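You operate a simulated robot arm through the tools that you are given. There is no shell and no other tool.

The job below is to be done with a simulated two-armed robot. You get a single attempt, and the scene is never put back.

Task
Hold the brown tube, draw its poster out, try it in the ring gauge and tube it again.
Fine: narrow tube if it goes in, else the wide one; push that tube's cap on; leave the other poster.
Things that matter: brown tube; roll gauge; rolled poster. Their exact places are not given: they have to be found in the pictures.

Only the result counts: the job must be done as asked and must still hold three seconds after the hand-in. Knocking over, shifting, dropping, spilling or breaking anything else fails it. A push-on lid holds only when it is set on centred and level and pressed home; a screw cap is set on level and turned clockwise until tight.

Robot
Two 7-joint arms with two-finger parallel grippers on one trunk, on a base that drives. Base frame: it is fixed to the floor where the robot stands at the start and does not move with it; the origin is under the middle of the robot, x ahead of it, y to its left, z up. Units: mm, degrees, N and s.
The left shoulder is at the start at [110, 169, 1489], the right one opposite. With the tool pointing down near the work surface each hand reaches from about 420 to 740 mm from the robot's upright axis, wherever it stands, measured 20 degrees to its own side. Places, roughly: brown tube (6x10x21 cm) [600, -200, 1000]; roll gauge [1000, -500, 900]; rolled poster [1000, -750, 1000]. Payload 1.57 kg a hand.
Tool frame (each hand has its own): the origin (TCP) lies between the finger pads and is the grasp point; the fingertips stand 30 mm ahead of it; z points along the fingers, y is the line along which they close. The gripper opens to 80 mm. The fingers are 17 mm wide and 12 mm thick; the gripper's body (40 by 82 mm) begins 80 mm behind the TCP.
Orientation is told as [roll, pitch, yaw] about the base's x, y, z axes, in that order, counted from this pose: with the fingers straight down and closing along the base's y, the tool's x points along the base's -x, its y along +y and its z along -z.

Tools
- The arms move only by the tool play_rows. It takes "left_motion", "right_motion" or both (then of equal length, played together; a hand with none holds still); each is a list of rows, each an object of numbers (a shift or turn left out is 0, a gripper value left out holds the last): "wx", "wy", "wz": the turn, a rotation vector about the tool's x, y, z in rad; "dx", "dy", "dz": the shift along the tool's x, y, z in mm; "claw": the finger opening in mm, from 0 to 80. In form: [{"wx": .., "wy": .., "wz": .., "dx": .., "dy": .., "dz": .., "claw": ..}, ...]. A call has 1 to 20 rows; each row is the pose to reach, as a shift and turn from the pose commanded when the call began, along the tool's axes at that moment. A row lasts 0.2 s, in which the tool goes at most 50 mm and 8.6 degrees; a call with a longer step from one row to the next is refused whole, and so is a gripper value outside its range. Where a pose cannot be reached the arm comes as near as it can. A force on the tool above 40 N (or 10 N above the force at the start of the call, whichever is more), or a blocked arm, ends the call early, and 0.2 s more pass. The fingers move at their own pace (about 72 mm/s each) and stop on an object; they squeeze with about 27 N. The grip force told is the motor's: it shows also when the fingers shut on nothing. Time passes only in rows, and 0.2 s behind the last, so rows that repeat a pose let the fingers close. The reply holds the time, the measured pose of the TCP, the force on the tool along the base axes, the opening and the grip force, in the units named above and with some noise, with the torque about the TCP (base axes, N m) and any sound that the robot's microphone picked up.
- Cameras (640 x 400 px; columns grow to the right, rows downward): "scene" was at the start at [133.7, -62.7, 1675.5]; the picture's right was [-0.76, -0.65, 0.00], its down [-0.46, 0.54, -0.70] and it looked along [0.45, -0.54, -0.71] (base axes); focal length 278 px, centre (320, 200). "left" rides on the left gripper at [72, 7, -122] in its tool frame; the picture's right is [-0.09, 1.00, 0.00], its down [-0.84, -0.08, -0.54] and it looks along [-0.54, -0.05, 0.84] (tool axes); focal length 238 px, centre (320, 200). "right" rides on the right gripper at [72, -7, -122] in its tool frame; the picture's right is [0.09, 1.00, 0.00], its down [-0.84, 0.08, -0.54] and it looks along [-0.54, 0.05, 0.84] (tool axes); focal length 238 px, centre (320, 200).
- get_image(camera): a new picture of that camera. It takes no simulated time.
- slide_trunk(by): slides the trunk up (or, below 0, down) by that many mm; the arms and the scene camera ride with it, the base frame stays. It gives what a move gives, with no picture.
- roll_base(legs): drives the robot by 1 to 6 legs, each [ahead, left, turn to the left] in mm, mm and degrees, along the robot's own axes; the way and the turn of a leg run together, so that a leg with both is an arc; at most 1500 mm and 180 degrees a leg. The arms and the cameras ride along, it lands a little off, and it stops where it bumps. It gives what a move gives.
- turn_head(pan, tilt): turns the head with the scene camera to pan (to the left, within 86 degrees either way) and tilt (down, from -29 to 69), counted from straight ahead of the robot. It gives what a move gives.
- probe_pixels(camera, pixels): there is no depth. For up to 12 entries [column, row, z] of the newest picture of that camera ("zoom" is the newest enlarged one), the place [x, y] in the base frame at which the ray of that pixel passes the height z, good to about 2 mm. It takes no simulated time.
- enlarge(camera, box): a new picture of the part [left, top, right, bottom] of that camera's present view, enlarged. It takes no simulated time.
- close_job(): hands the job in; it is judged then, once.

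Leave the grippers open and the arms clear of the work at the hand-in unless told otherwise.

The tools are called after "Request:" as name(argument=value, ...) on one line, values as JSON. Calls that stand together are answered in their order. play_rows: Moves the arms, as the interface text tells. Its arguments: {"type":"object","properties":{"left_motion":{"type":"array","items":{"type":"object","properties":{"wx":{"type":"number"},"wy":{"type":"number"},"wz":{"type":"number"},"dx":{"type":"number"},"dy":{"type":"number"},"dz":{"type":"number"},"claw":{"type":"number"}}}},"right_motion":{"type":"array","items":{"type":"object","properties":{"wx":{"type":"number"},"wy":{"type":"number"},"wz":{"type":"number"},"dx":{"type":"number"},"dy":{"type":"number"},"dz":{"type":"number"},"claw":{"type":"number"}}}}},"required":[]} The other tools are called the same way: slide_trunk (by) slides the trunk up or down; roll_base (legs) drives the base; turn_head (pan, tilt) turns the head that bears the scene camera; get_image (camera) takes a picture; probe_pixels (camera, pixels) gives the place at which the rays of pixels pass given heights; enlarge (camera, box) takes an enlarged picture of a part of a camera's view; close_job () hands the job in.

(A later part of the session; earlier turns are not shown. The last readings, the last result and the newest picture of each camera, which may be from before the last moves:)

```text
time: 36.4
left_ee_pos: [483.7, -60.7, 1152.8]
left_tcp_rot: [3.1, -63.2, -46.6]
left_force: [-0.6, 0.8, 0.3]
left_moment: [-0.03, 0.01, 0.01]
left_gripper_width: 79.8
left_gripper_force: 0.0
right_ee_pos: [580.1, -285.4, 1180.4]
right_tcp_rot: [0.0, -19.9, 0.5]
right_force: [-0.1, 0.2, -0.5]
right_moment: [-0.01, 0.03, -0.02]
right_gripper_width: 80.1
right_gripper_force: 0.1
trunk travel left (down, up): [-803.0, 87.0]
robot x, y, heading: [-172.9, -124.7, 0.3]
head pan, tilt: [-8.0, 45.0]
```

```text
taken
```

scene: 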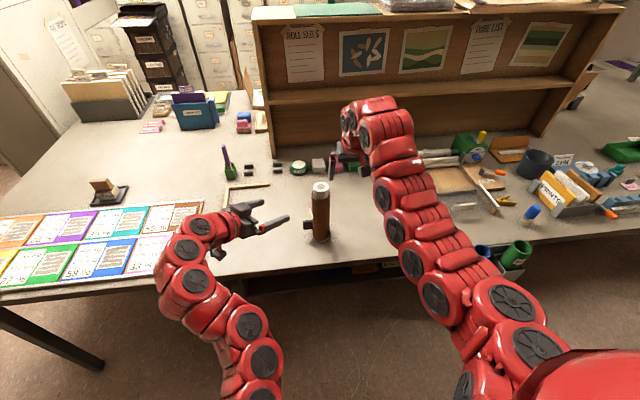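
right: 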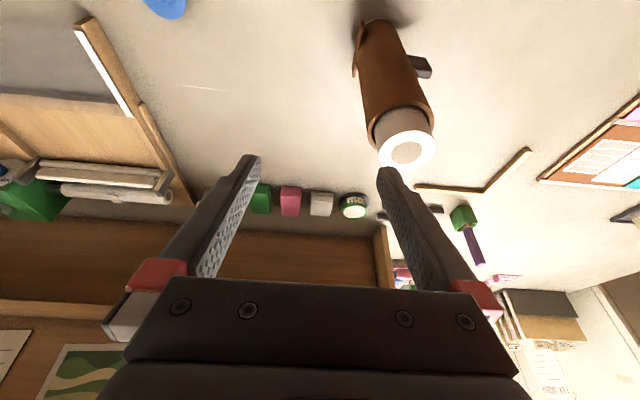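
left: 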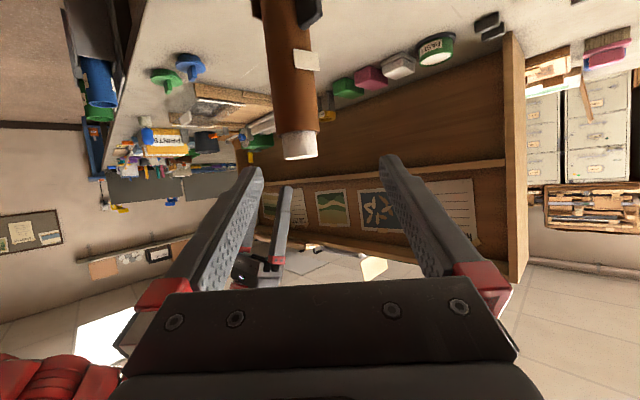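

I enlarge the tube in each of the three cameras to triangulate it.

Request:
enlarge(camera="scene", box=[280, 175, 360, 245])

Request:
enlarge(camera="right", box=[330, 5, 450, 185])

Request:
enlarge(camera="left", box=[230, 0, 350, 170])

```text
5.71 times, centred on (320, 210) of scene
```

zoom: 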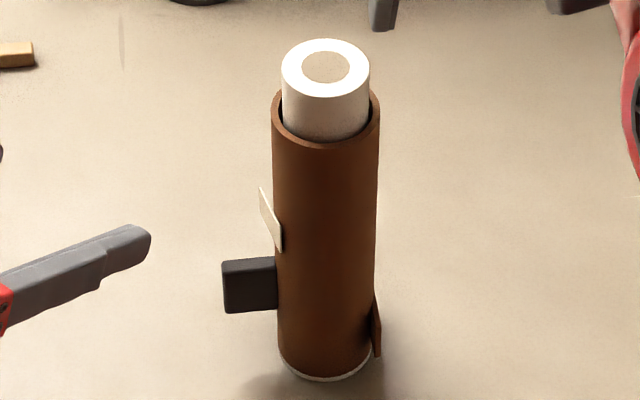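

```text
2.22 times, centred on (390, 95) of right
```

zoom: 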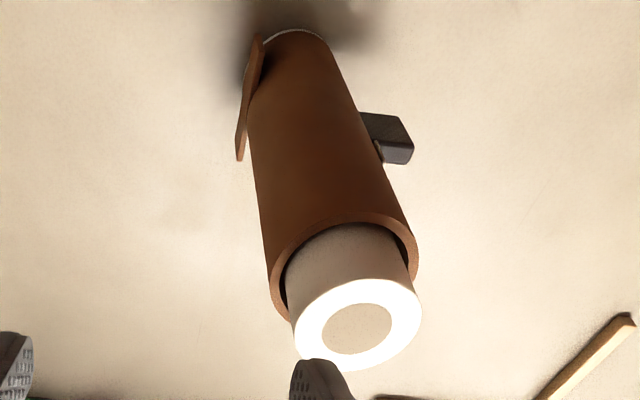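

```text
2.35 times, centred on (290, 85) of left
```

zoom: 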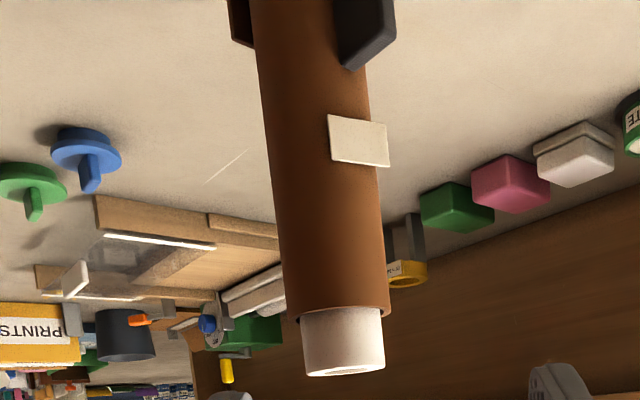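

Request:
probe_pixels(camera="scene", pixels=[[321.05, 186.9, 1110], [321.05, 186.9, 1140], [321.1, 194.6, 1080], [321.1, 194.6, 1110], [321.05, 239.5, 885], [321.05, 239.5, 875]])

Request:
probe_pixels(camera="right", pixels=[[407.1, 150.8, 1110], [407.1, 150.8, 1140], [399.9, 127.4, 1080], [399.9, 127.4, 1110], [379.6, 27.5, 885], [379.6, 27.5, 875]])

Request:
probe_pixels(camera="left", pixels=[[300.2, 156.4, 1110], [300.2, 156.4, 1140], [298.5, 132, 1080], [298.5, 132, 1110]])

```text
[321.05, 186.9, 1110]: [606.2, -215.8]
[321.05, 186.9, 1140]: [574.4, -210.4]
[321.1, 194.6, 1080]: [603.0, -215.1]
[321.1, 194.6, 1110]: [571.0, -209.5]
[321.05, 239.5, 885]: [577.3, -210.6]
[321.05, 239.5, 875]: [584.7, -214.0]
```

```text
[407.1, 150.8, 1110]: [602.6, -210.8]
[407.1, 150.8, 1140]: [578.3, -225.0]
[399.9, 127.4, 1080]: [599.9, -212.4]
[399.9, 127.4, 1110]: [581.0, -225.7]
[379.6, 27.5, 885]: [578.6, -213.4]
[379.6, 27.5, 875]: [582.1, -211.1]
```

```text
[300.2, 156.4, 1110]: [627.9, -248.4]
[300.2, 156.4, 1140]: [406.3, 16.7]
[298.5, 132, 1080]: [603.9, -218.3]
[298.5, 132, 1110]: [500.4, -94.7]
```

Triangulated: roll top at about (600, -213.5, 1114), tube rim at z≈1081, protrusion ~33 mm. I bring the left hand to a point 110 mm short of the tube along its finger direction, also levelling its closing axis.

Request:
play_rows(left_motion=[{"dx": 2, "dy": -8, "dz": 25, "wz": -0.007}, {"dx": 4, "dy": -16, "dz": 52, "wz": -0.014}, {"dx": 6, "dy": -25, "dz": 80, "wz": -0.02}, {"dx": 7.4, "dy": -32.6, "dz": 106.5, "wz": -0.027}, {"dx": 7.4, "dy": -32.6, "dz": 106.5, "wz": -0.027}])

Request:
get_image(camera="scene")

Request:
get_image(camera="left")

Request:
get_image(camera="right")

```text
time: 37.6
left_ee_pos: [529.4, -147.8, 1095.5]
left_tcp_rot: [0.1, -63.3, -43.2]
left_force: [-0.6, -0.2, 0.5]
left_moment: [0.0, -0.01, 0.01]
left_gripper_width: 80.1
left_gripper_force: 0.0
right_ee_pos: [580.1, -286.7, 1180.6]
right_tcp_rot: [-0.1, -20.0, 0.6]
right_force: [-0.1, -0.1, 0.2]
right_moment: [-0.02, -0.04, 0.01]
right_gripper_width: 80.0
right_gripper_force: 0.1
trunk travel left (down, up): [-803.0, 87.0]
robot x, y, heading: [-171.5, -121.4, 0.4]
head pan, tilt: [-8.0, 45.0]
```

```text
taken
```

scene: 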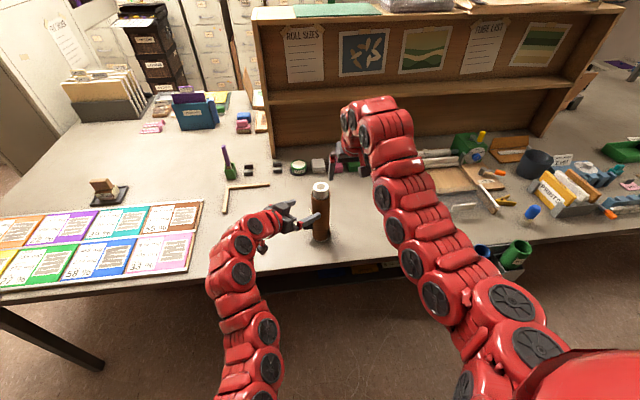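

```text
taken
```

left: 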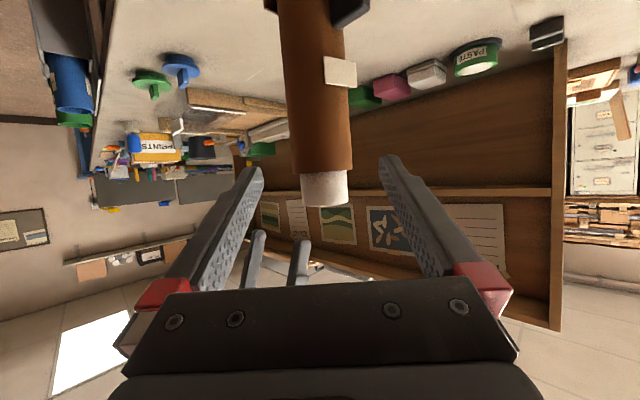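

```text
taken
```

right: 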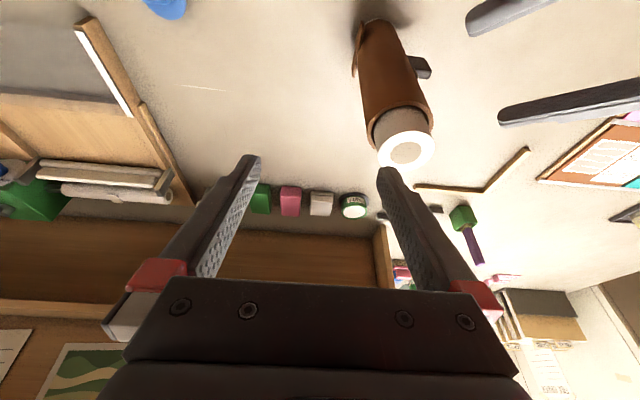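

The tube lies centred between the left fingers (axis at column ~320). I advance 108 mm along the fingers, then check.

Request:
play_rows(left_motion=[{"dz": 25}, {"dz": 50}, {"dx": -0.5, "dz": 75}, {"dx": -1, "dz": 95}, {"dx": -1.1, "dz": 107.8}, {"dx": -1.1, "dz": 107.8}])

Request:
get_image(camera="left")

Request:
enlarge(camera="scene", box=[270, 160, 370, 250])

Request:
get_image(camera="right")

```text
time: 39.0
left_ee_pos: [599.2, -212.3, 1049.7]
left_tcp_rot: [0.1, -63.3, -43.2]
left_force: [0.4, 0.5, -0.7]
left_moment: [-0.01, -0.03, -0.01]
left_gripper_width: 80.0
left_gripper_force: 0.1
right_ee_pos: [579.8, -287.3, 1181.3]
right_tcp_rot: [0.0, -19.9, 0.5]
right_force: [-0.5, 0.2, 0.1]
right_moment: [0.04, 0.0, 0.01]
right_gripper_width: 80.1
right_gripper_force: 0.0
trunk travel left (down, up): [-803.0, 87.0]
robot x, y, heading: [-172.0, -119.4, 0.5]
head pan, tilt: [-8.0, 45.0]
```

```text
taken
```

left: 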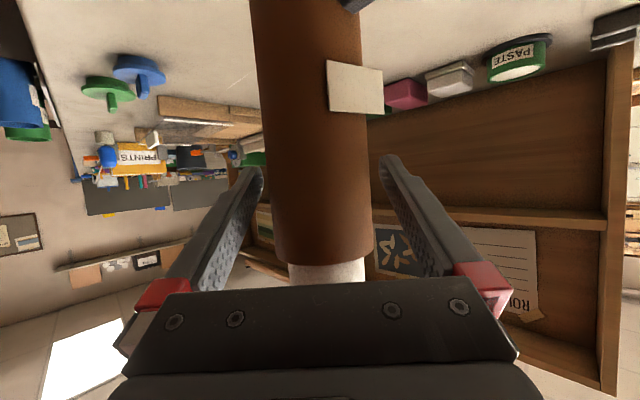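

```text
4.44 times, centred on (320, 205) of scene
```

zoom: 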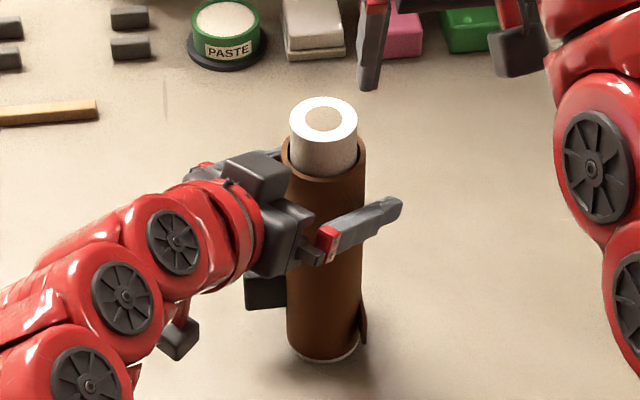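

```text
taken
```

right: 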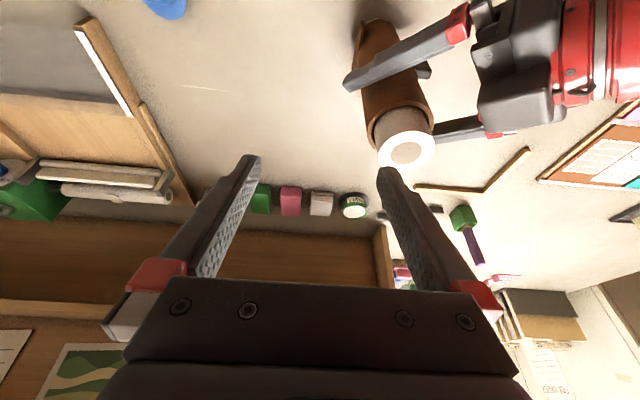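

The tube stands between the left fingers. I close the left gripper on it.

Request:
play_rows(left_motion=[{"claw": 62}, {"claw": 50}, {"claw": 40}, {"claw": 40}, {"claw": 40}])

Request:
get_image(camera="left")

Request:
get_image(camera="scene")

Request:
get_image(camera="right")

```text
time: 40.2
left_ee_pos: [599.2, -213.4, 1049.6]
left_tcp_rot: [0.1, -63.2, -43.2]
left_force: [-0.9, -0.6, 0.0]
left_moment: [-0.07, 0.13, 0.0]
left_gripper_width: 56.9
left_gripper_force: 27.4
right_ee_pos: [579.9, -286.1, 1182.8]
right_tcp_rot: [0.0, -20.0, 0.4]
right_force: [-0.2, 0.4, 0.1]
right_moment: [0.0, -0.01, -0.02]
right_gripper_width: 79.9
right_gripper_force: 0.0
trunk travel left (down, up): [-803.0, 87.0]
robot x, y, heading: [-174.6, -116.5, 0.4]
head pan, tilt: [-8.0, 45.0]
```

```text
taken
```

left: 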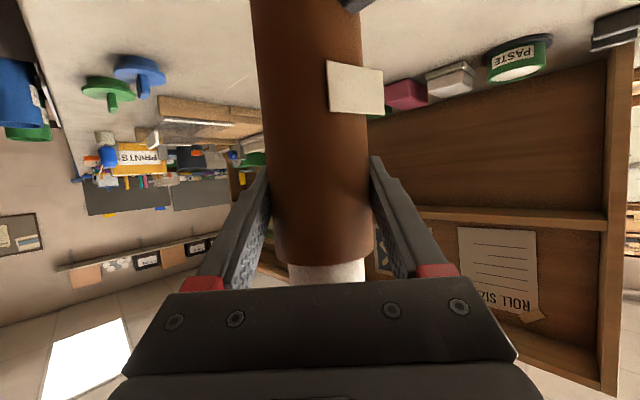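

```text
taken
```

scene: 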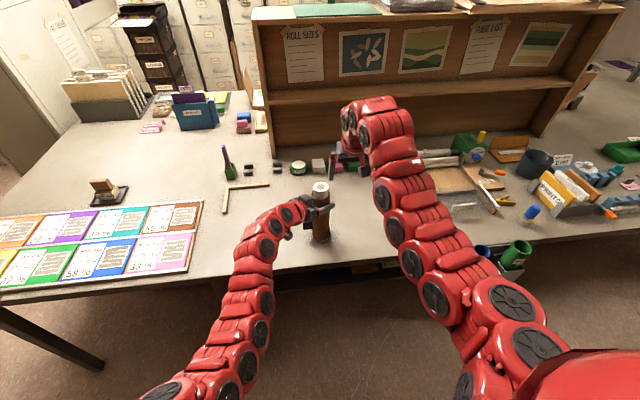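

```text
taken
```

right: 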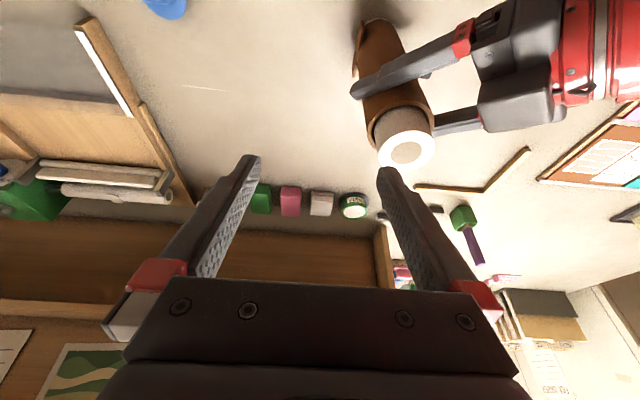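

The left holds the tube (57 mm wide, 27 N). I re-measure the roll's top for the right hand.

Request:
enlarge(camera="right", box=[360, 90, 460, 180])

Request:
enlarge(camera="scene", box=[295, 165, 345, 215])

```text
4.44 times, centred on (410, 135) of right
```

zoom: 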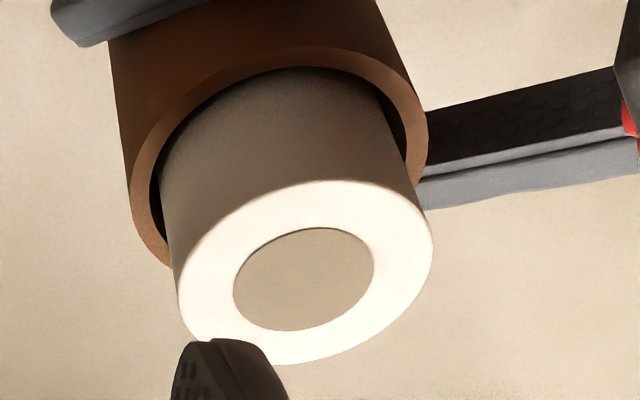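

```text
8.00 times, centred on (320, 190) of scene
```

zoom: 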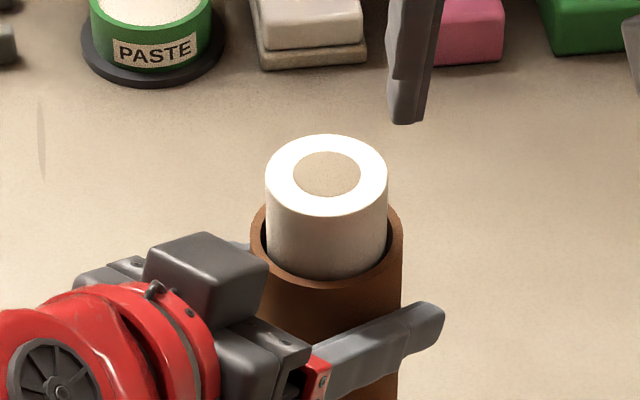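

Request:
probe_pixels(camera="right", pixels=[[406.6, 151.4, 1114], [406.6, 151.4, 1110]])

Request:
probe_pixels(camera="scene", pixels=[[320.8, 186.9, 1114], [320.8, 186.9, 1110]])

```text
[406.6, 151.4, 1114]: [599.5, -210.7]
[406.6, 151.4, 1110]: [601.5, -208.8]
```

```text
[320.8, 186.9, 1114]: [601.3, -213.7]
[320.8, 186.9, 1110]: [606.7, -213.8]
```

Roll top at about (600, -212.5, 1114). I bring the right hand above it, 60 mm short along its finger direction.

Request:
play_rows(right_motion=[{"dx": 2, "dy": 25, "dz": 2}, {"dx": 5, "dy": 50, "dz": 4}, {"dx": 7.2, "dy": 74, "dz": 6.5}, {"dx": 7.2, "dy": 74, "dz": 6.5}])

Request:
get_image(camera="right")

Request:
enlarge(camera="scene", box=[270, 140, 370, 240])

Request:
get_image(camera="left")

```text
time: 41.2
left_ee_pos: [597.5, -211.7, 1048.9]
left_tcp_rot: [0.3, -63.2, -43.3]
left_force: [-0.2, 0.4, 0.5]
left_moment: [0.06, 0.07, 0.03]
left_gripper_width: 57.1
left_gripper_force: 26.9
right_ee_pos: [574.6, -212.1, 1172.9]
right_tcp_rot: [0.0, -20.0, 0.4]
right_force: [0.0, 0.2, 0.8]
right_moment: [0.0, -0.01, -0.02]
right_gripper_width: 80.1
right_gripper_force: 0.1
trunk travel left (down, up): [-803.0, 87.0]
robot x, y, heading: [-171.1, -120.1, 0.5]
head pan, tilt: [-8.0, 45.0]
```

```text
taken
```

right: 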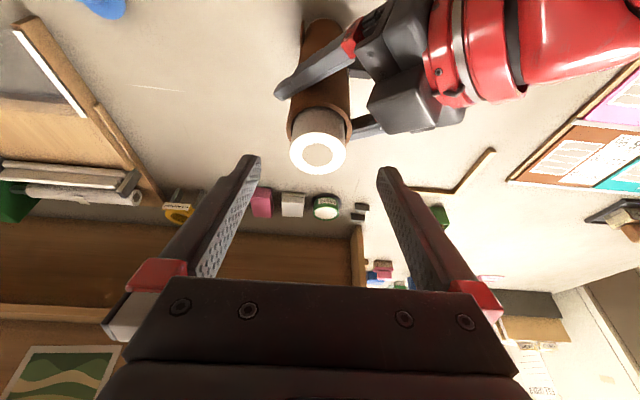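

```text
4.00 times, centred on (320, 190) of scene
```

zoom: 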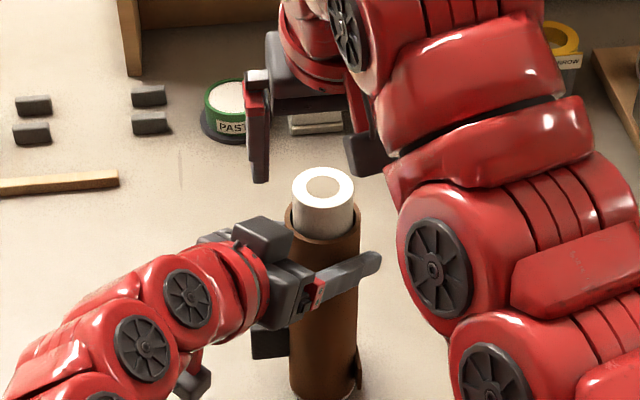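

```text
taken
```

left: 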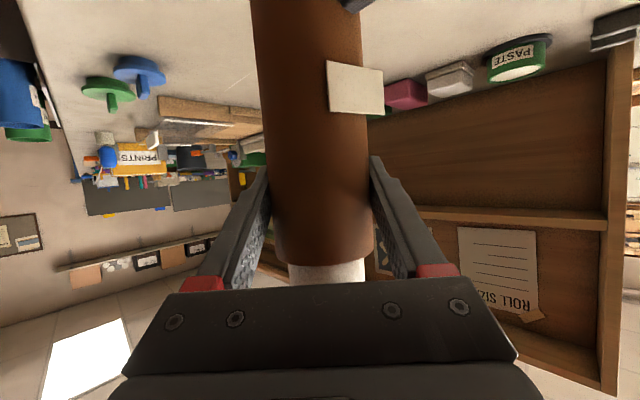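

The roll's top at right (318, 153) is centred between the fingers. I descend 60 mm along the fingers.

Request:
play_rows(right_motion=[{"dz": 15}, {"dz": 30}, {"dz": 45}, {"dz": 55}, {"dz": 60}, {"dz": 60}])

Request:
get_image(camera="right")

Request:
enlarge(camera="scene", box=[270, 140, 370, 240])

```text
time: 42.6
left_ee_pos: [599.4, -213.8, 1049.7]
left_tcp_rot: [0.2, -63.2, -43.2]
left_force: [-0.2, -0.4, 1.1]
left_moment: [-0.03, 0.02, -0.01]
left_gripper_width: 56.7
left_gripper_force: 27.3
right_ee_pos: [594.2, -212.4, 1116.2]
right_tcp_rot: [-0.1, -20.0, 0.6]
right_force: [-0.7, -0.2, -0.5]
right_moment: [-0.01, -0.02, 0.0]
right_gripper_width: 80.1
right_gripper_force: 0.0
trunk travel left (down, up): [-803.0, 87.0]
robot x, y, heading: [-171.4, -121.0, 0.6]
head pan, tilt: [-8.0, 45.0]
```

```text
taken
```

right: 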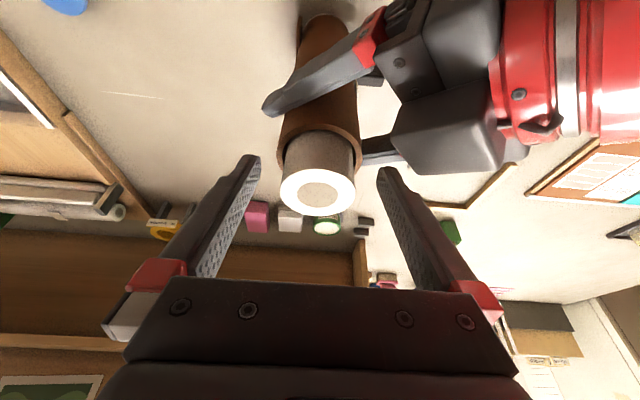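

```text
4.00 times, centred on (320, 190) of scene
```

zoom: 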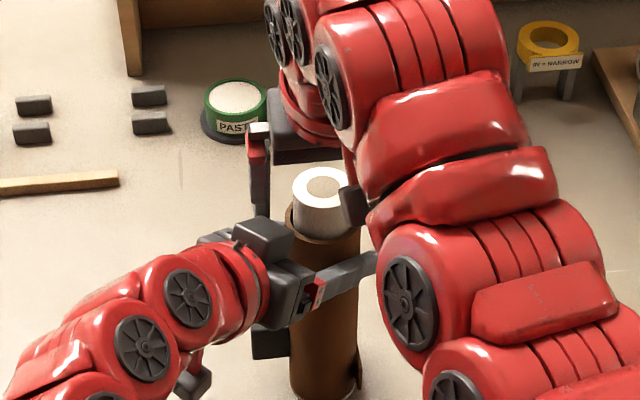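

Roll top coincides with the grasp point (right (318, 190)). I close the right gripper on the roll.

Request:
play_rows(right_motion=[{"claw": 60}, {"claw": 45}, {"claw": 35}, {"claw": 30}, {"claw": 30}])

Request:
get_image(camera="right")

```text
time: 43.8
left_ee_pos: [599.5, -211.5, 1047.9]
left_tcp_rot: [0.2, -63.2, -43.1]
left_force: [-2.3, 3.9, 0.0]
left_moment: [-0.64, 0.1, -0.13]
left_gripper_width: 56.7
left_gripper_force: 27.0
right_ee_pos: [595.0, -214.2, 1116.6]
right_tcp_rot: [-0.1, -20.0, 0.6]
right_force: [1.9, -3.8, -1.5]
right_moment: [0.31, -0.12, 0.06]
right_gripper_width: 45.2
right_gripper_force: 27.2
trunk travel left (down, up): [-803.0, 87.0]
robot x, y, heading: [-173.9, -117.9, 0.3]
head pan, tilt: [-8.0, 45.0]
```

```text
taken
```

right: 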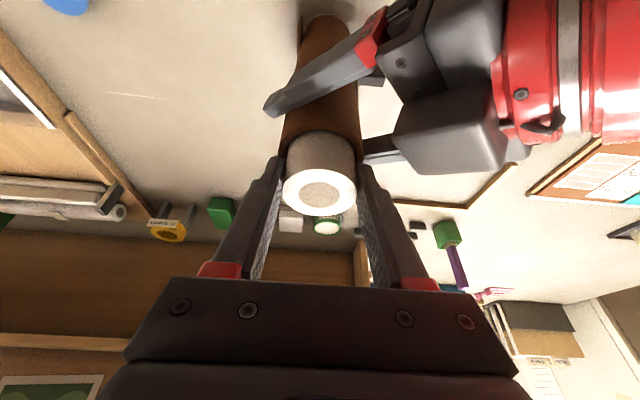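

The roll measures 45.2 mm. I lift it slowly straight up a first 30 mm while the left holds the tube, relieving the slight side force.

Request:
play_rows(right_motion=[{"dy": -1, "dx": -1.7, "dz": -4.7}, {"dy": -1.5, "dx": -3.4, "dz": -9.4}, {"dy": -1.5, "dx": -6.8, "dz": -18.8}, {"dy": -1.5, "dx": -10.3, "dz": -28.2}, {"dy": -1.5, "dx": -10.3, "dz": -28.2}])

Request:
get_image(camera="right")

Request:
enlarge(camera="scene", box=[270, 140, 370, 240])

```text
time: 45.0
left_ee_pos: [598.7, -213.4, 1049.8]
left_tcp_rot: [0.1, -63.2, -43.2]
left_force: [0.1, -1.1, 0.1]
left_moment: [-0.1, 0.04, -0.03]
left_gripper_width: 56.7
left_gripper_force: 26.8
right_ee_pos: [593.7, -213.0, 1145.8]
right_tcp_rot: [0.0, -19.9, 0.6]
right_force: [0.7, 0.6, -1.1]
right_moment: [-0.01, -0.01, 0.0]
right_gripper_width: 45.2
right_gripper_force: 27.4
trunk travel left (down, up): [-803.0, 87.0]
robot x, y, heading: [-176.8, -121.4, 0.4]
head pan, tilt: [-8.0, 45.0]
```

```text
taken
```

right: 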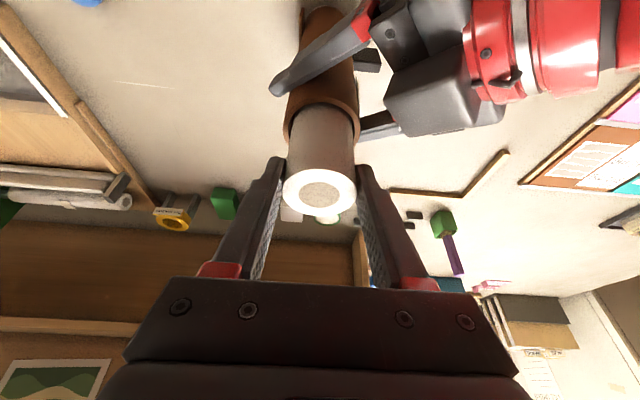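

```text
4.00 times, centred on (320, 190) of scene
```

zoom: 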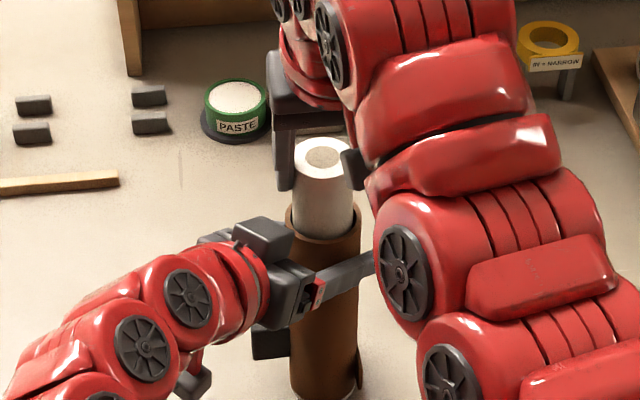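

The roll draws smoothly (~1 N). I continue the lift by 150 mm.

Request:
play_rows(right_motion=[{"dx": -6.8, "dz": -18.8}, {"dx": -13.7, "dz": -37.6}, {"dx": -20.5, "dz": -56.4}, {"dx": -27.4, "dz": -75.2}, {"dx": -34.2, "dz": -94}, {"dx": -41, "dz": -112.8}, {"dx": -47.9, "dz": -131.6}, {"dx": -51.3, "dz": -141}, {"dx": -51.3, "dz": -141}])

Request:
get_image(camera="right")

Request:
get_image(camera="scene")

Request:
get_image(camera="left")

```text
time: 47.0
left_ee_pos: [598.4, -213.2, 1050.2]
left_tcp_rot: [0.2, -63.2, -43.3]
left_force: [0.1, 0.1, 0.4]
left_moment: [0.01, 0.12, -0.04]
left_gripper_width: 56.8
left_gripper_force: 27.3
right_ee_pos: [592.2, -213.4, 1297.6]
right_tcp_rot: [-0.1, -20.1, 0.6]
right_force: [0.5, -0.2, -0.9]
right_moment: [0.03, 0.0, 0.03]
right_gripper_width: 45.3
right_gripper_force: 26.8
trunk travel left (down, up): [-803.0, 87.0]
robot x, y, heading: [-172.0, -117.8, 0.6]
head pan, tilt: [-8.0, 45.0]
```

```text
taken
```

right: 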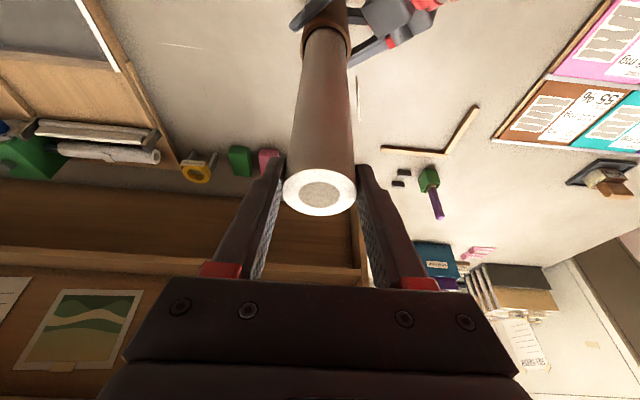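

```text
taken
```

scene: 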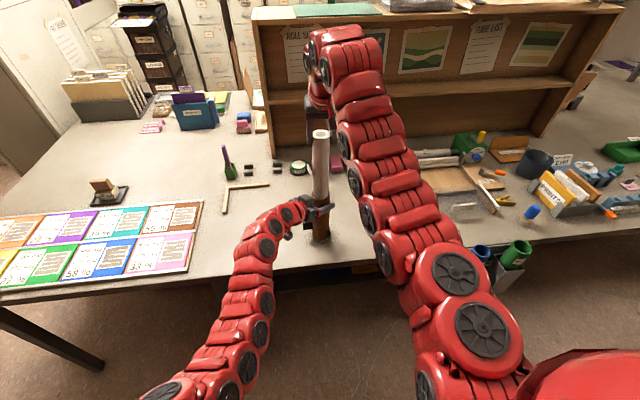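

```text
taken
```

left: 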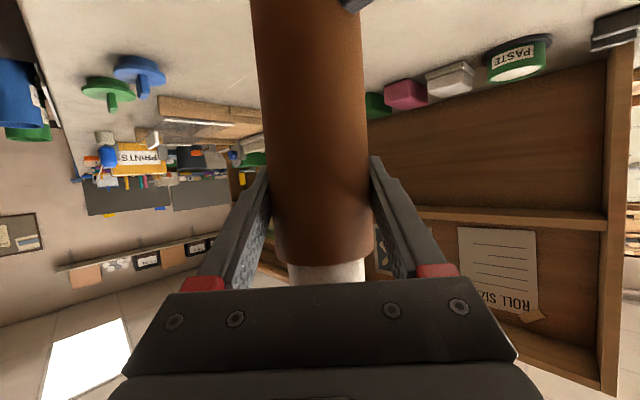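

Still 181 mm out with the roll's foot inside the tube. I lift another 50 mm.

Request:
play_rows(right_motion=[{"dx": -3.4, "dz": -9.4}, {"dx": -6.8, "dz": -18.8}, {"dx": -10.3, "dz": -28.2}, {"dx": -13.7, "dz": -37.6}, {"dx": -17.1, "dz": -47}, {"dx": -17.1, "dz": -47}])

Request:
enlarge(camera="scene", box=[270, 110, 370, 240])

Request:
get_image(camera="left")

Request:
get_image(camera="right")

```text
time: 48.4
left_ee_pos: [599.6, -213.4, 1049.8]
left_tcp_rot: [0.2, -63.2, -43.3]
left_force: [-0.8, 1.0, 1.2]
left_moment: [0.01, 0.11, -0.03]
left_gripper_width: 56.8
left_gripper_force: 26.9
right_ee_pos: [592.8, -214.8, 1343.2]
right_tcp_rot: [0.1, -20.0, 0.5]
right_force: [0.8, -0.1, -1.6]
right_moment: [0.02, -0.01, 0.0]
right_gripper_width: 45.2
right_gripper_force: 27.0
trunk travel left (down, up): [-803.0, 87.0]
robot x, y, heading: [-165.2, -121.9, 0.2]
head pan, tilt: [-8.0, 45.0]
```

```text
3.08 times, centred on (320, 175) of scene
```

zoom: 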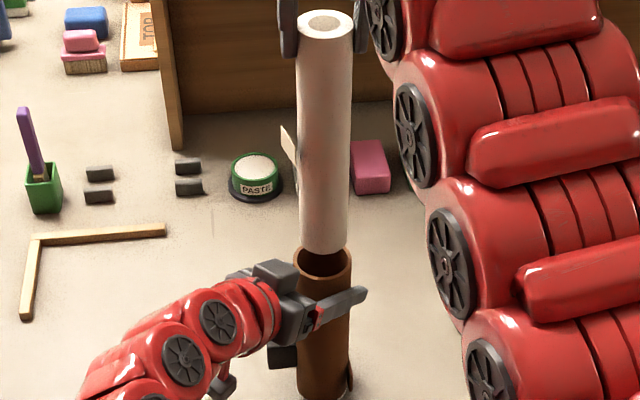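

```text
taken
```

left: 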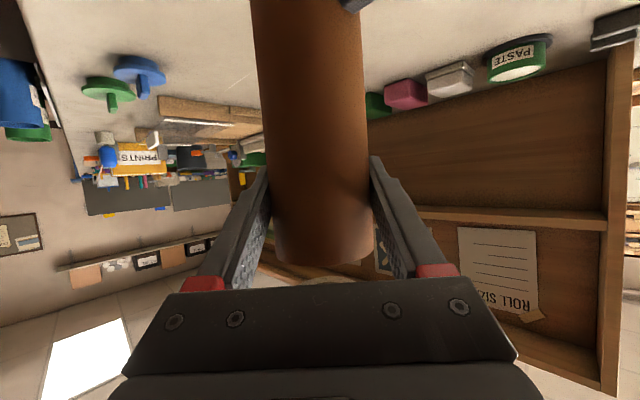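

```text
taken
```

right: 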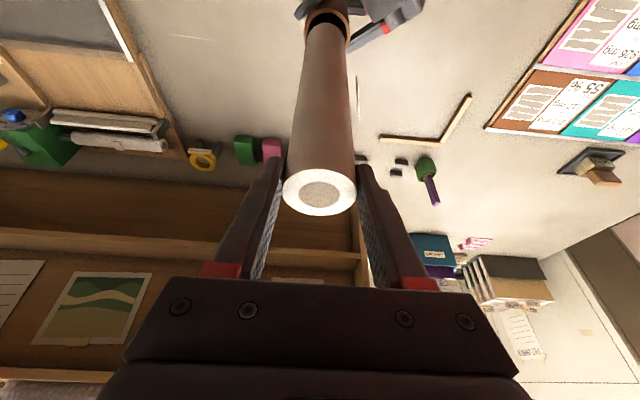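

The roll is out of the tube (a paper flap rides on its side). I measure its lower end.

Request:
probe_pixels(camera="zoom", pixels=[[325, 253, 1080], [325, 253, 1100], [325, 253, 1120], [325, 253, 1140], [325, 25, 1341], [325, 282, 1081], [285, 150, 1220]])

Request:
enlarge(camera="scene", box=[295, 105, 345, 205])

```text
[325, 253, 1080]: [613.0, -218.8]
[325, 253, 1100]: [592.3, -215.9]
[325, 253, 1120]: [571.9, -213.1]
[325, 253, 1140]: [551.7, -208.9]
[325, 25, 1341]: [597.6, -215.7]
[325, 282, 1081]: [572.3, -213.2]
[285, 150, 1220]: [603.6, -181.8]
```

```text
4.00 times, centred on (320, 155) of scene
```

zoom: 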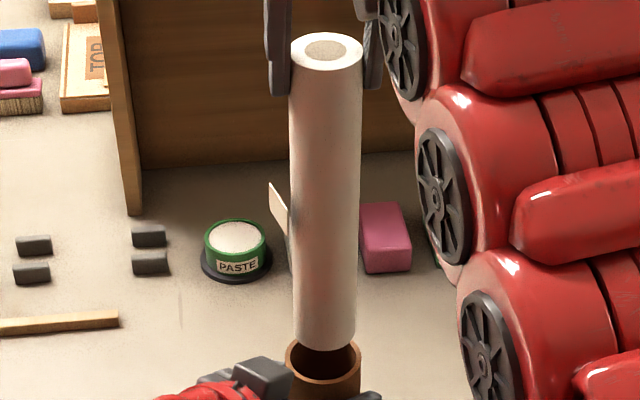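

The roll is about 225 mm long, its bottom at z≈1116, well above the rim. Now the left hand lets the brown tube go and backs straight off.

Request:
play_rows(left_motion=[{"claw": 70}, {"claw": 80}, {"claw": 80}, {"claw": 80, "dz": -15}, {"claw": 80, "dz": -40}, {"claw": 80, "dz": -70}, {"claw": 80, "dz": -110}, {"claw": 80, "dz": -150}, {"claw": 80, "dz": -150}])

Request:
get_image(camera="scene")

Request:
get_image(camera="left")

```text
time: 50.4
left_ee_pos: [500.4, -121.8, 1119.3]
left_tcp_rot: [0.1, -63.2, -43.2]
left_force: [0.5, 0.7, 0.8]
left_moment: [0.02, -0.01, -0.03]
left_gripper_width: 80.2
left_gripper_force: 0.1
right_ee_pos: [593.3, -214.2, 1342.9]
right_tcp_rot: [0.0, -20.0, 0.5]
right_force: [0.3, 0.0, -1.3]
right_moment: [-0.01, 0.05, 0.02]
right_gripper_width: 45.0
right_gripper_force: 26.8
trunk travel left (down, up): [-803.0, 87.0]
robot x, y, heading: [-171.1, -115.9, 0.8]
head pan, tilt: [-8.0, 45.0]
```

```text
taken
```

scene: 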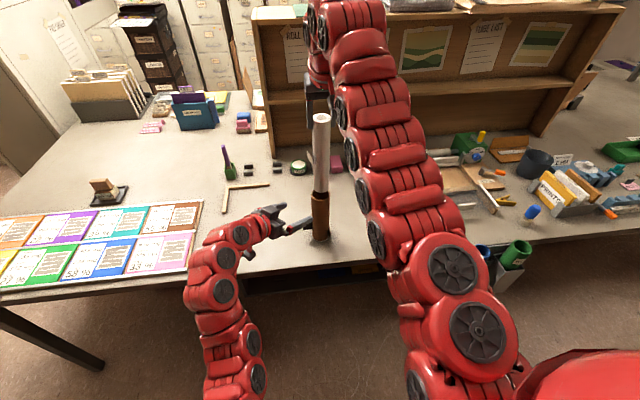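

```text
taken
```

left: 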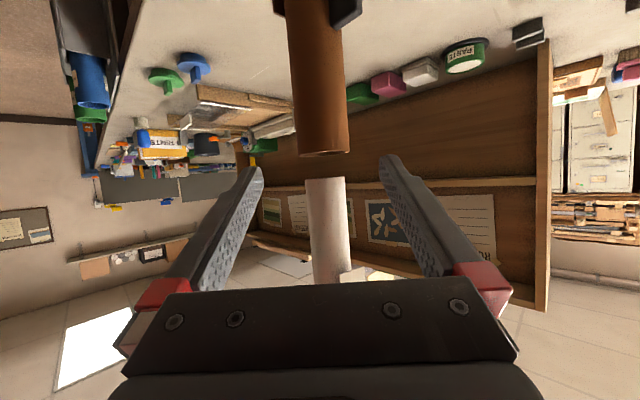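

The brown tube stands free. I raise the left hand out of the way, then drive back, right and forward around the tube toward the gauge with the roll held high.

Request:
play_rows(left_motion=[{"dx": -21, "dy": 4, "dz": -14}, {"dx": -42, "dy": 8, "dz": -28}, {"dx": -63, "dy": 11, "dz": -43}, {"dx": -84, "dy": 15, "dz": -57}, {"dx": -84, "dy": 15, "dz": -57}])

Request:
roll_base(legs=[[-350, 0, 0], [0, -290, 0]])

Request:
get_image(camera="scene")

Request:
get_image(camera="right")

```text
time: 51.6
left_ee_pos: [501.4, -101.8, 1219.1]
left_tcp_rot: [0.1, -63.2, -43.1]
left_force: [0.1, 0.5, -0.6]
left_moment: [0.02, -0.01, 0.02]
left_gripper_width: 80.2
left_gripper_force: 0.0
right_ee_pos: [593.8, -214.2, 1344.5]
right_tcp_rot: [0.0, -20.0, 0.5]
right_force: [-0.4, -0.1, -0.5]
right_moment: [0.01, 0.02, 0.01]
right_gripper_width: 44.9
right_gripper_force: 26.8
trunk travel left (down, up): [-803.0, 87.0]
robot x, y, heading: [-168.1, -119.6, 0.5]
head pan, tilt: [-8.0, 45.0]
```

```text
time: 55.5
left_ee_pos: [155.3, -397.3, 1217.7]
left_tcp_rot: [0.1, -63.2, -42.7]
left_force: [-0.2, -0.5, 0.2]
left_moment: [0.01, 0.0, 0.03]
left_gripper_width: 80.1
left_gripper_force: 0.0
right_ee_pos: [247.9, -508.5, 1343.0]
right_tcp_rot: [-0.1, -20.0, 0.9]
right_force: [-0.2, 0.0, -1.1]
right_moment: [-0.02, -0.02, -0.02]
right_gripper_width: 45.0
right_gripper_force: 26.3
trunk travel left (down, up): [-803.0, 87.0]
robot x, y, heading: [-517.5, -419.6, 0.8]
head pan, tilt: [-8.0, 45.0]
```

```text
taken
```

scene: 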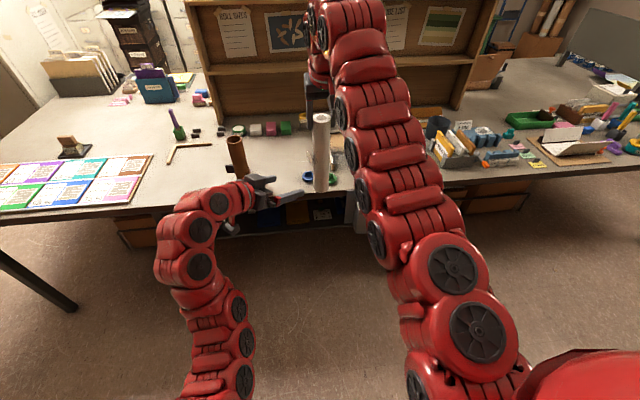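

```text
taken
```

right: 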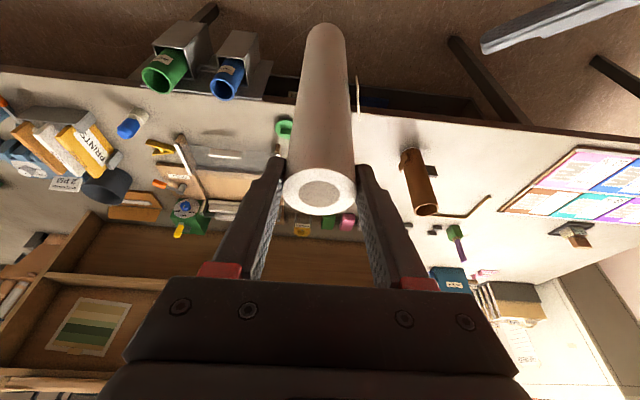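

The roll hangs straight in the grip. I drive forward to bring it near the gauge, stopping a little short.

Request:
roll_base(legs=[[690, -12, -0.8]])

Request:
turn_head(pan=-10, tilt=42)

Request:
get_image(camera="scene")

Request:
get_image(camera="right")

Request:
get_image(camera="left")

```text
time: 59.3
left_ee_pos: [841.5, -428.5, 1219.5]
left_tcp_rot: [0.2, -63.2, -44.5]
left_force: [0.5, -0.5, 0.5]
left_moment: [0.01, 0.02, -0.04]
left_gripper_width: 79.7
left_gripper_force: 0.0
right_ee_pos: [931.2, -543.7, 1344.3]
right_tcp_rot: [0.0, -20.0, -0.6]
right_force: [0.3, -0.4, -1.2]
right_moment: [-0.01, -0.03, -0.01]
right_gripper_width: 44.9
right_gripper_force: 27.0
trunk travel left (down, up): [-803.0, 87.0]
robot x, y, heading: [170.9, -429.8, -0.8]
head pan, tilt: [-8.0, 45.0]
```

```text
time: 59.9
left_ee_pos: [841.9, -429.7, 1217.9]
left_tcp_rot: [0.1, -63.3, -44.5]
left_force: [-0.7, 0.4, -1.2]
left_moment: [0.0, -0.04, 0.01]
left_gripper_width: 79.8
left_gripper_force: 0.0
right_ee_pos: [932.1, -544.5, 1343.0]
right_tcp_rot: [0.0, -20.0, -0.8]
right_force: [-0.7, -0.4, -1.1]
right_moment: [0.0, 0.0, -0.02]
right_gripper_width: 44.9
right_gripper_force: 27.1
trunk travel left (down, up): [-803.0, 87.0]
robot x, y, heading: [164.3, -430.2, -0.7]
head pan, tilt: [-10.0, 42.0]
```

```text
taken
```

scene: 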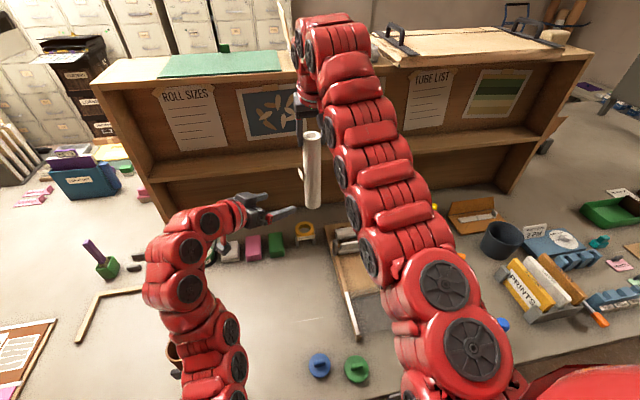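

```text
taken
```

right: 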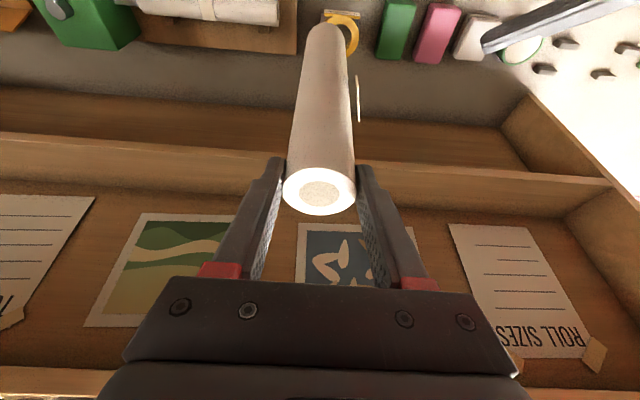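

```text
taken
```

left: 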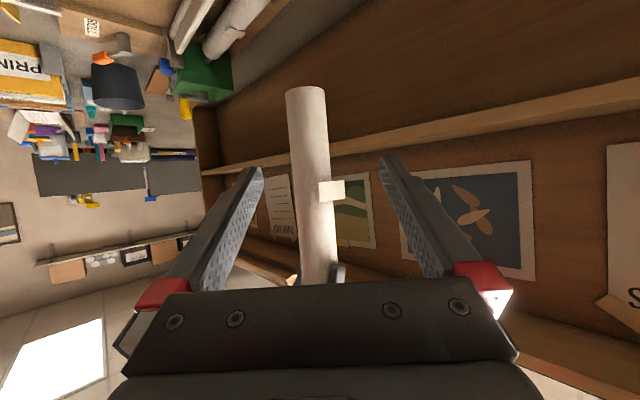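

The roll is near the gauge. I drive 30 mm more forward to keep the arm inside its reach, then measure gauge and roll foot together.

Request:
roll_base(legs=[[30, 0, 0.7]])

Request:
enlarge(camera="scene", box=[265, 110, 365, 260])

Request:
get_image(camera="right")

```text
time: 60.7
left_ee_pos: [865.3, -421.6, 1221.5]
left_tcp_rot: [0.5, -63.4, -44.3]
left_force: [0.3, -0.2, 0.5]
left_moment: [-0.01, 0.03, 0.03]
left_gripper_width: 80.1
left_gripper_force: 0.1
right_ee_pos: [956.3, -535.1, 1347.9]
right_tcp_rot: [0.0, -20.3, 0.1]
right_force: [-0.2, 0.0, -1.3]
right_moment: [0.0, -0.03, 0.04]
right_gripper_width: 45.1
right_gripper_force: 27.3
trunk travel left (down, up): [-803.0, 87.0]
robot x, y, heading: [197.6, -433.0, -0.2]
head pan, tilt: [-10.0, 42.0]
```

```text
2.67 times, centred on (315, 185) of scene
```

zoom: 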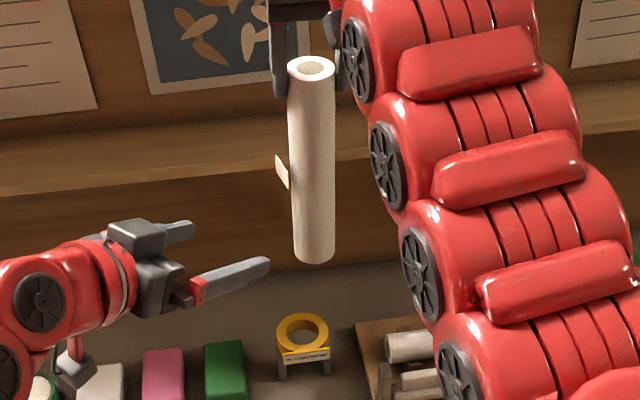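

```text
taken
```

right: 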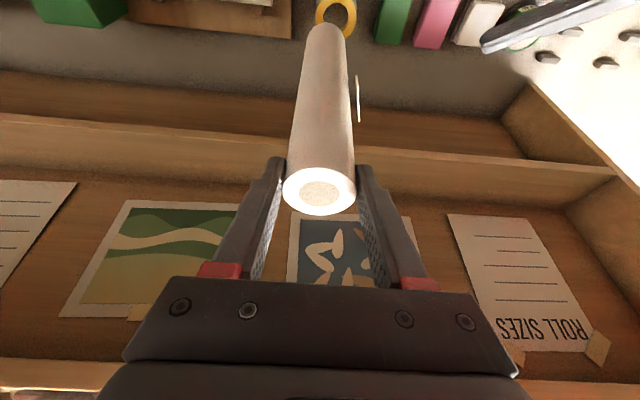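

The z reading shifted a few mm; I do a null row to read the pose again.

Request:
play_rows(right_motion=[{"dx": 0}, {"dx": 0}])

```text
time: 61.3
left_ee_pos: [869.6, -421.2, 1217.8]
left_tcp_rot: [0.4, -63.2, -43.9]
left_force: [-0.1, -0.8, -0.8]
left_moment: [-0.02, -0.02, -0.02]
left_gripper_width: 80.2
left_gripper_force: 0.1
right_ee_pos: [961.2, -532.9, 1346.0]
right_tcp_rot: [0.0, -20.1, 0.0]
right_force: [-0.2, -0.4, -1.1]
right_moment: [0.01, 0.03, 0.0]
right_gripper_width: 45.3
right_gripper_force: 27.0
trunk travel left (down, up): [-803.0, 87.0]
robot x, y, heading: [196.6, -432.5, -0.1]
head pan, tilt: [-10.0, 42.0]
```

I lower the roll to about 15–20 mm above the ring while drawing the left hand back a bit.

Request:
play_rows(right_motion=[{"dx": 5, "dy": 2, "dz": 18}, {"dx": 10, "dy": 4, "dz": 36}, {"dx": 15, "dy": 6, "dz": 54}, {"dx": 20, "dy": 8, "dz": 72}, {"dx": 25, "dy": 10, "dz": 90}, {"dx": 30, "dy": 12, "dz": 108}, {"dx": 35, "dy": 14, "dz": 126}, {"dx": 40, "dy": 14, "dz": 143}, {"dx": 40, "dy": 14, "dz": 143}], left_motion=[{"dz": -10}, {"dz": -20}, {"dz": -30}, {"dz": -40}, {"dz": -50}, {"dz": -60}, {"dz": -60}, {"dz": -60}, {"dz": -60}])

Request:
enlarge(camera="scene", box=[265, 150, 365, 270])

Request:
get_image(camera="right")

Request:
get_image(camera="left")

```text
time: 63.3
left_ee_pos: [831.8, -384.1, 1246.1]
left_tcp_rot: [0.1, -63.3, -43.7]
left_force: [0.5, -0.4, 0.9]
left_moment: [-0.01, 0.0, 0.0]
left_gripper_width: 79.8
left_gripper_force: 0.2
right_ee_pos: [973.7, -518.7, 1197.8]
right_tcp_rot: [-0.2, -20.1, 0.0]
right_force: [0.5, -0.6, -1.3]
right_moment: [0.03, -0.01, -0.01]
right_gripper_width: 45.0
right_gripper_force: 26.9
trunk travel left (down, up): [-803.0, 87.0]
robot x, y, heading: [197.9, -436.7, 0.1]
head pan, tilt: [-10.0, 42.0]
```

```text
3.33 times, centred on (315, 210) of scene
```

zoom: 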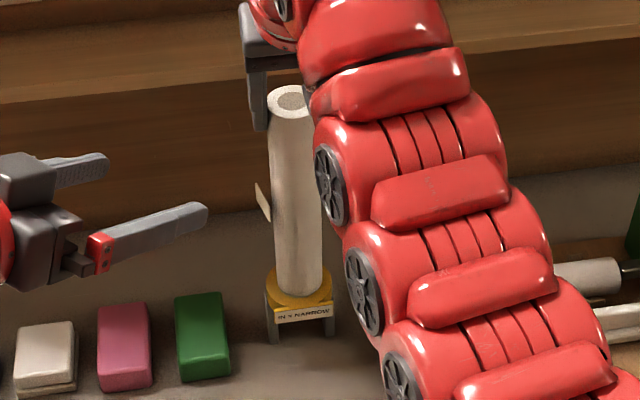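

```text
taken
```

right: 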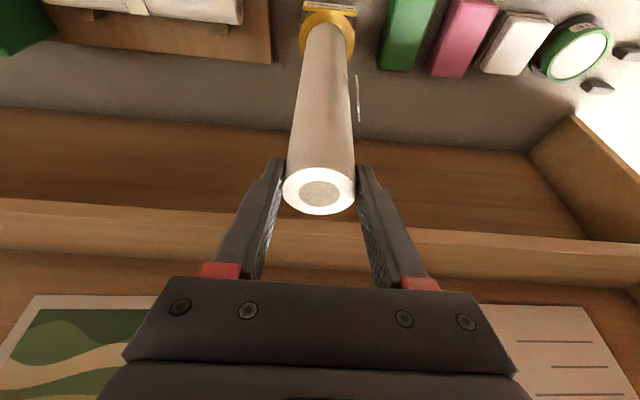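

```text
taken
```

left: 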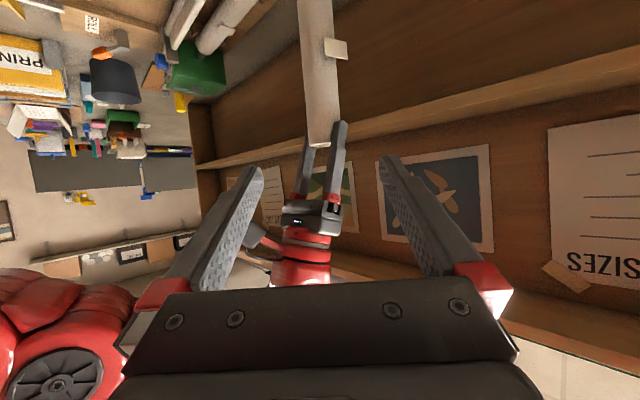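

The roll's foot is just above the ring. I enlarge both views to judge the centring.

Request:
enlarge(camera="scene", box=[285, 215, 335, 260])

Request:
enlarge(camera="right", box=[285, 0, 375, 60])

```text
8.89 times, centred on (310, 238) of scene
```

zoom: 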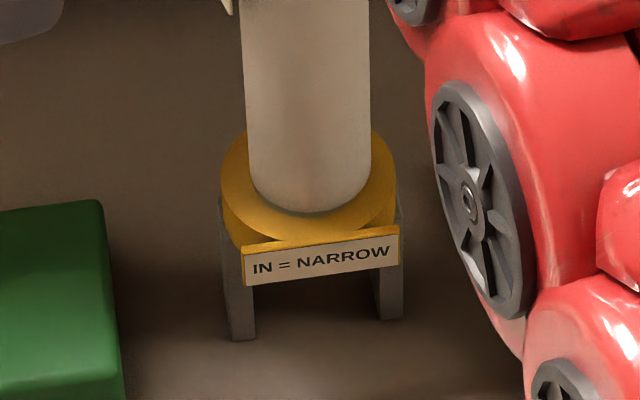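

```text
6.67 times, centred on (330, 30) of right
```

zoom: 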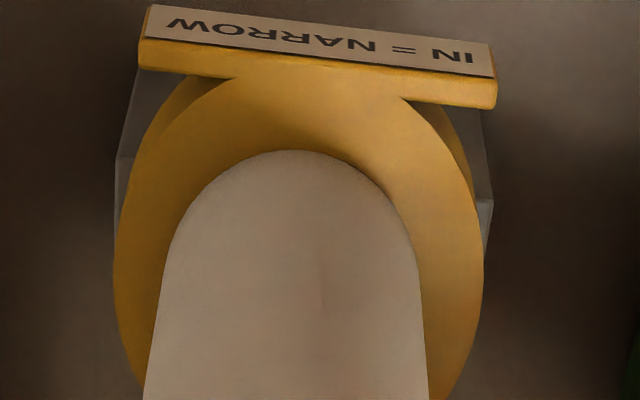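

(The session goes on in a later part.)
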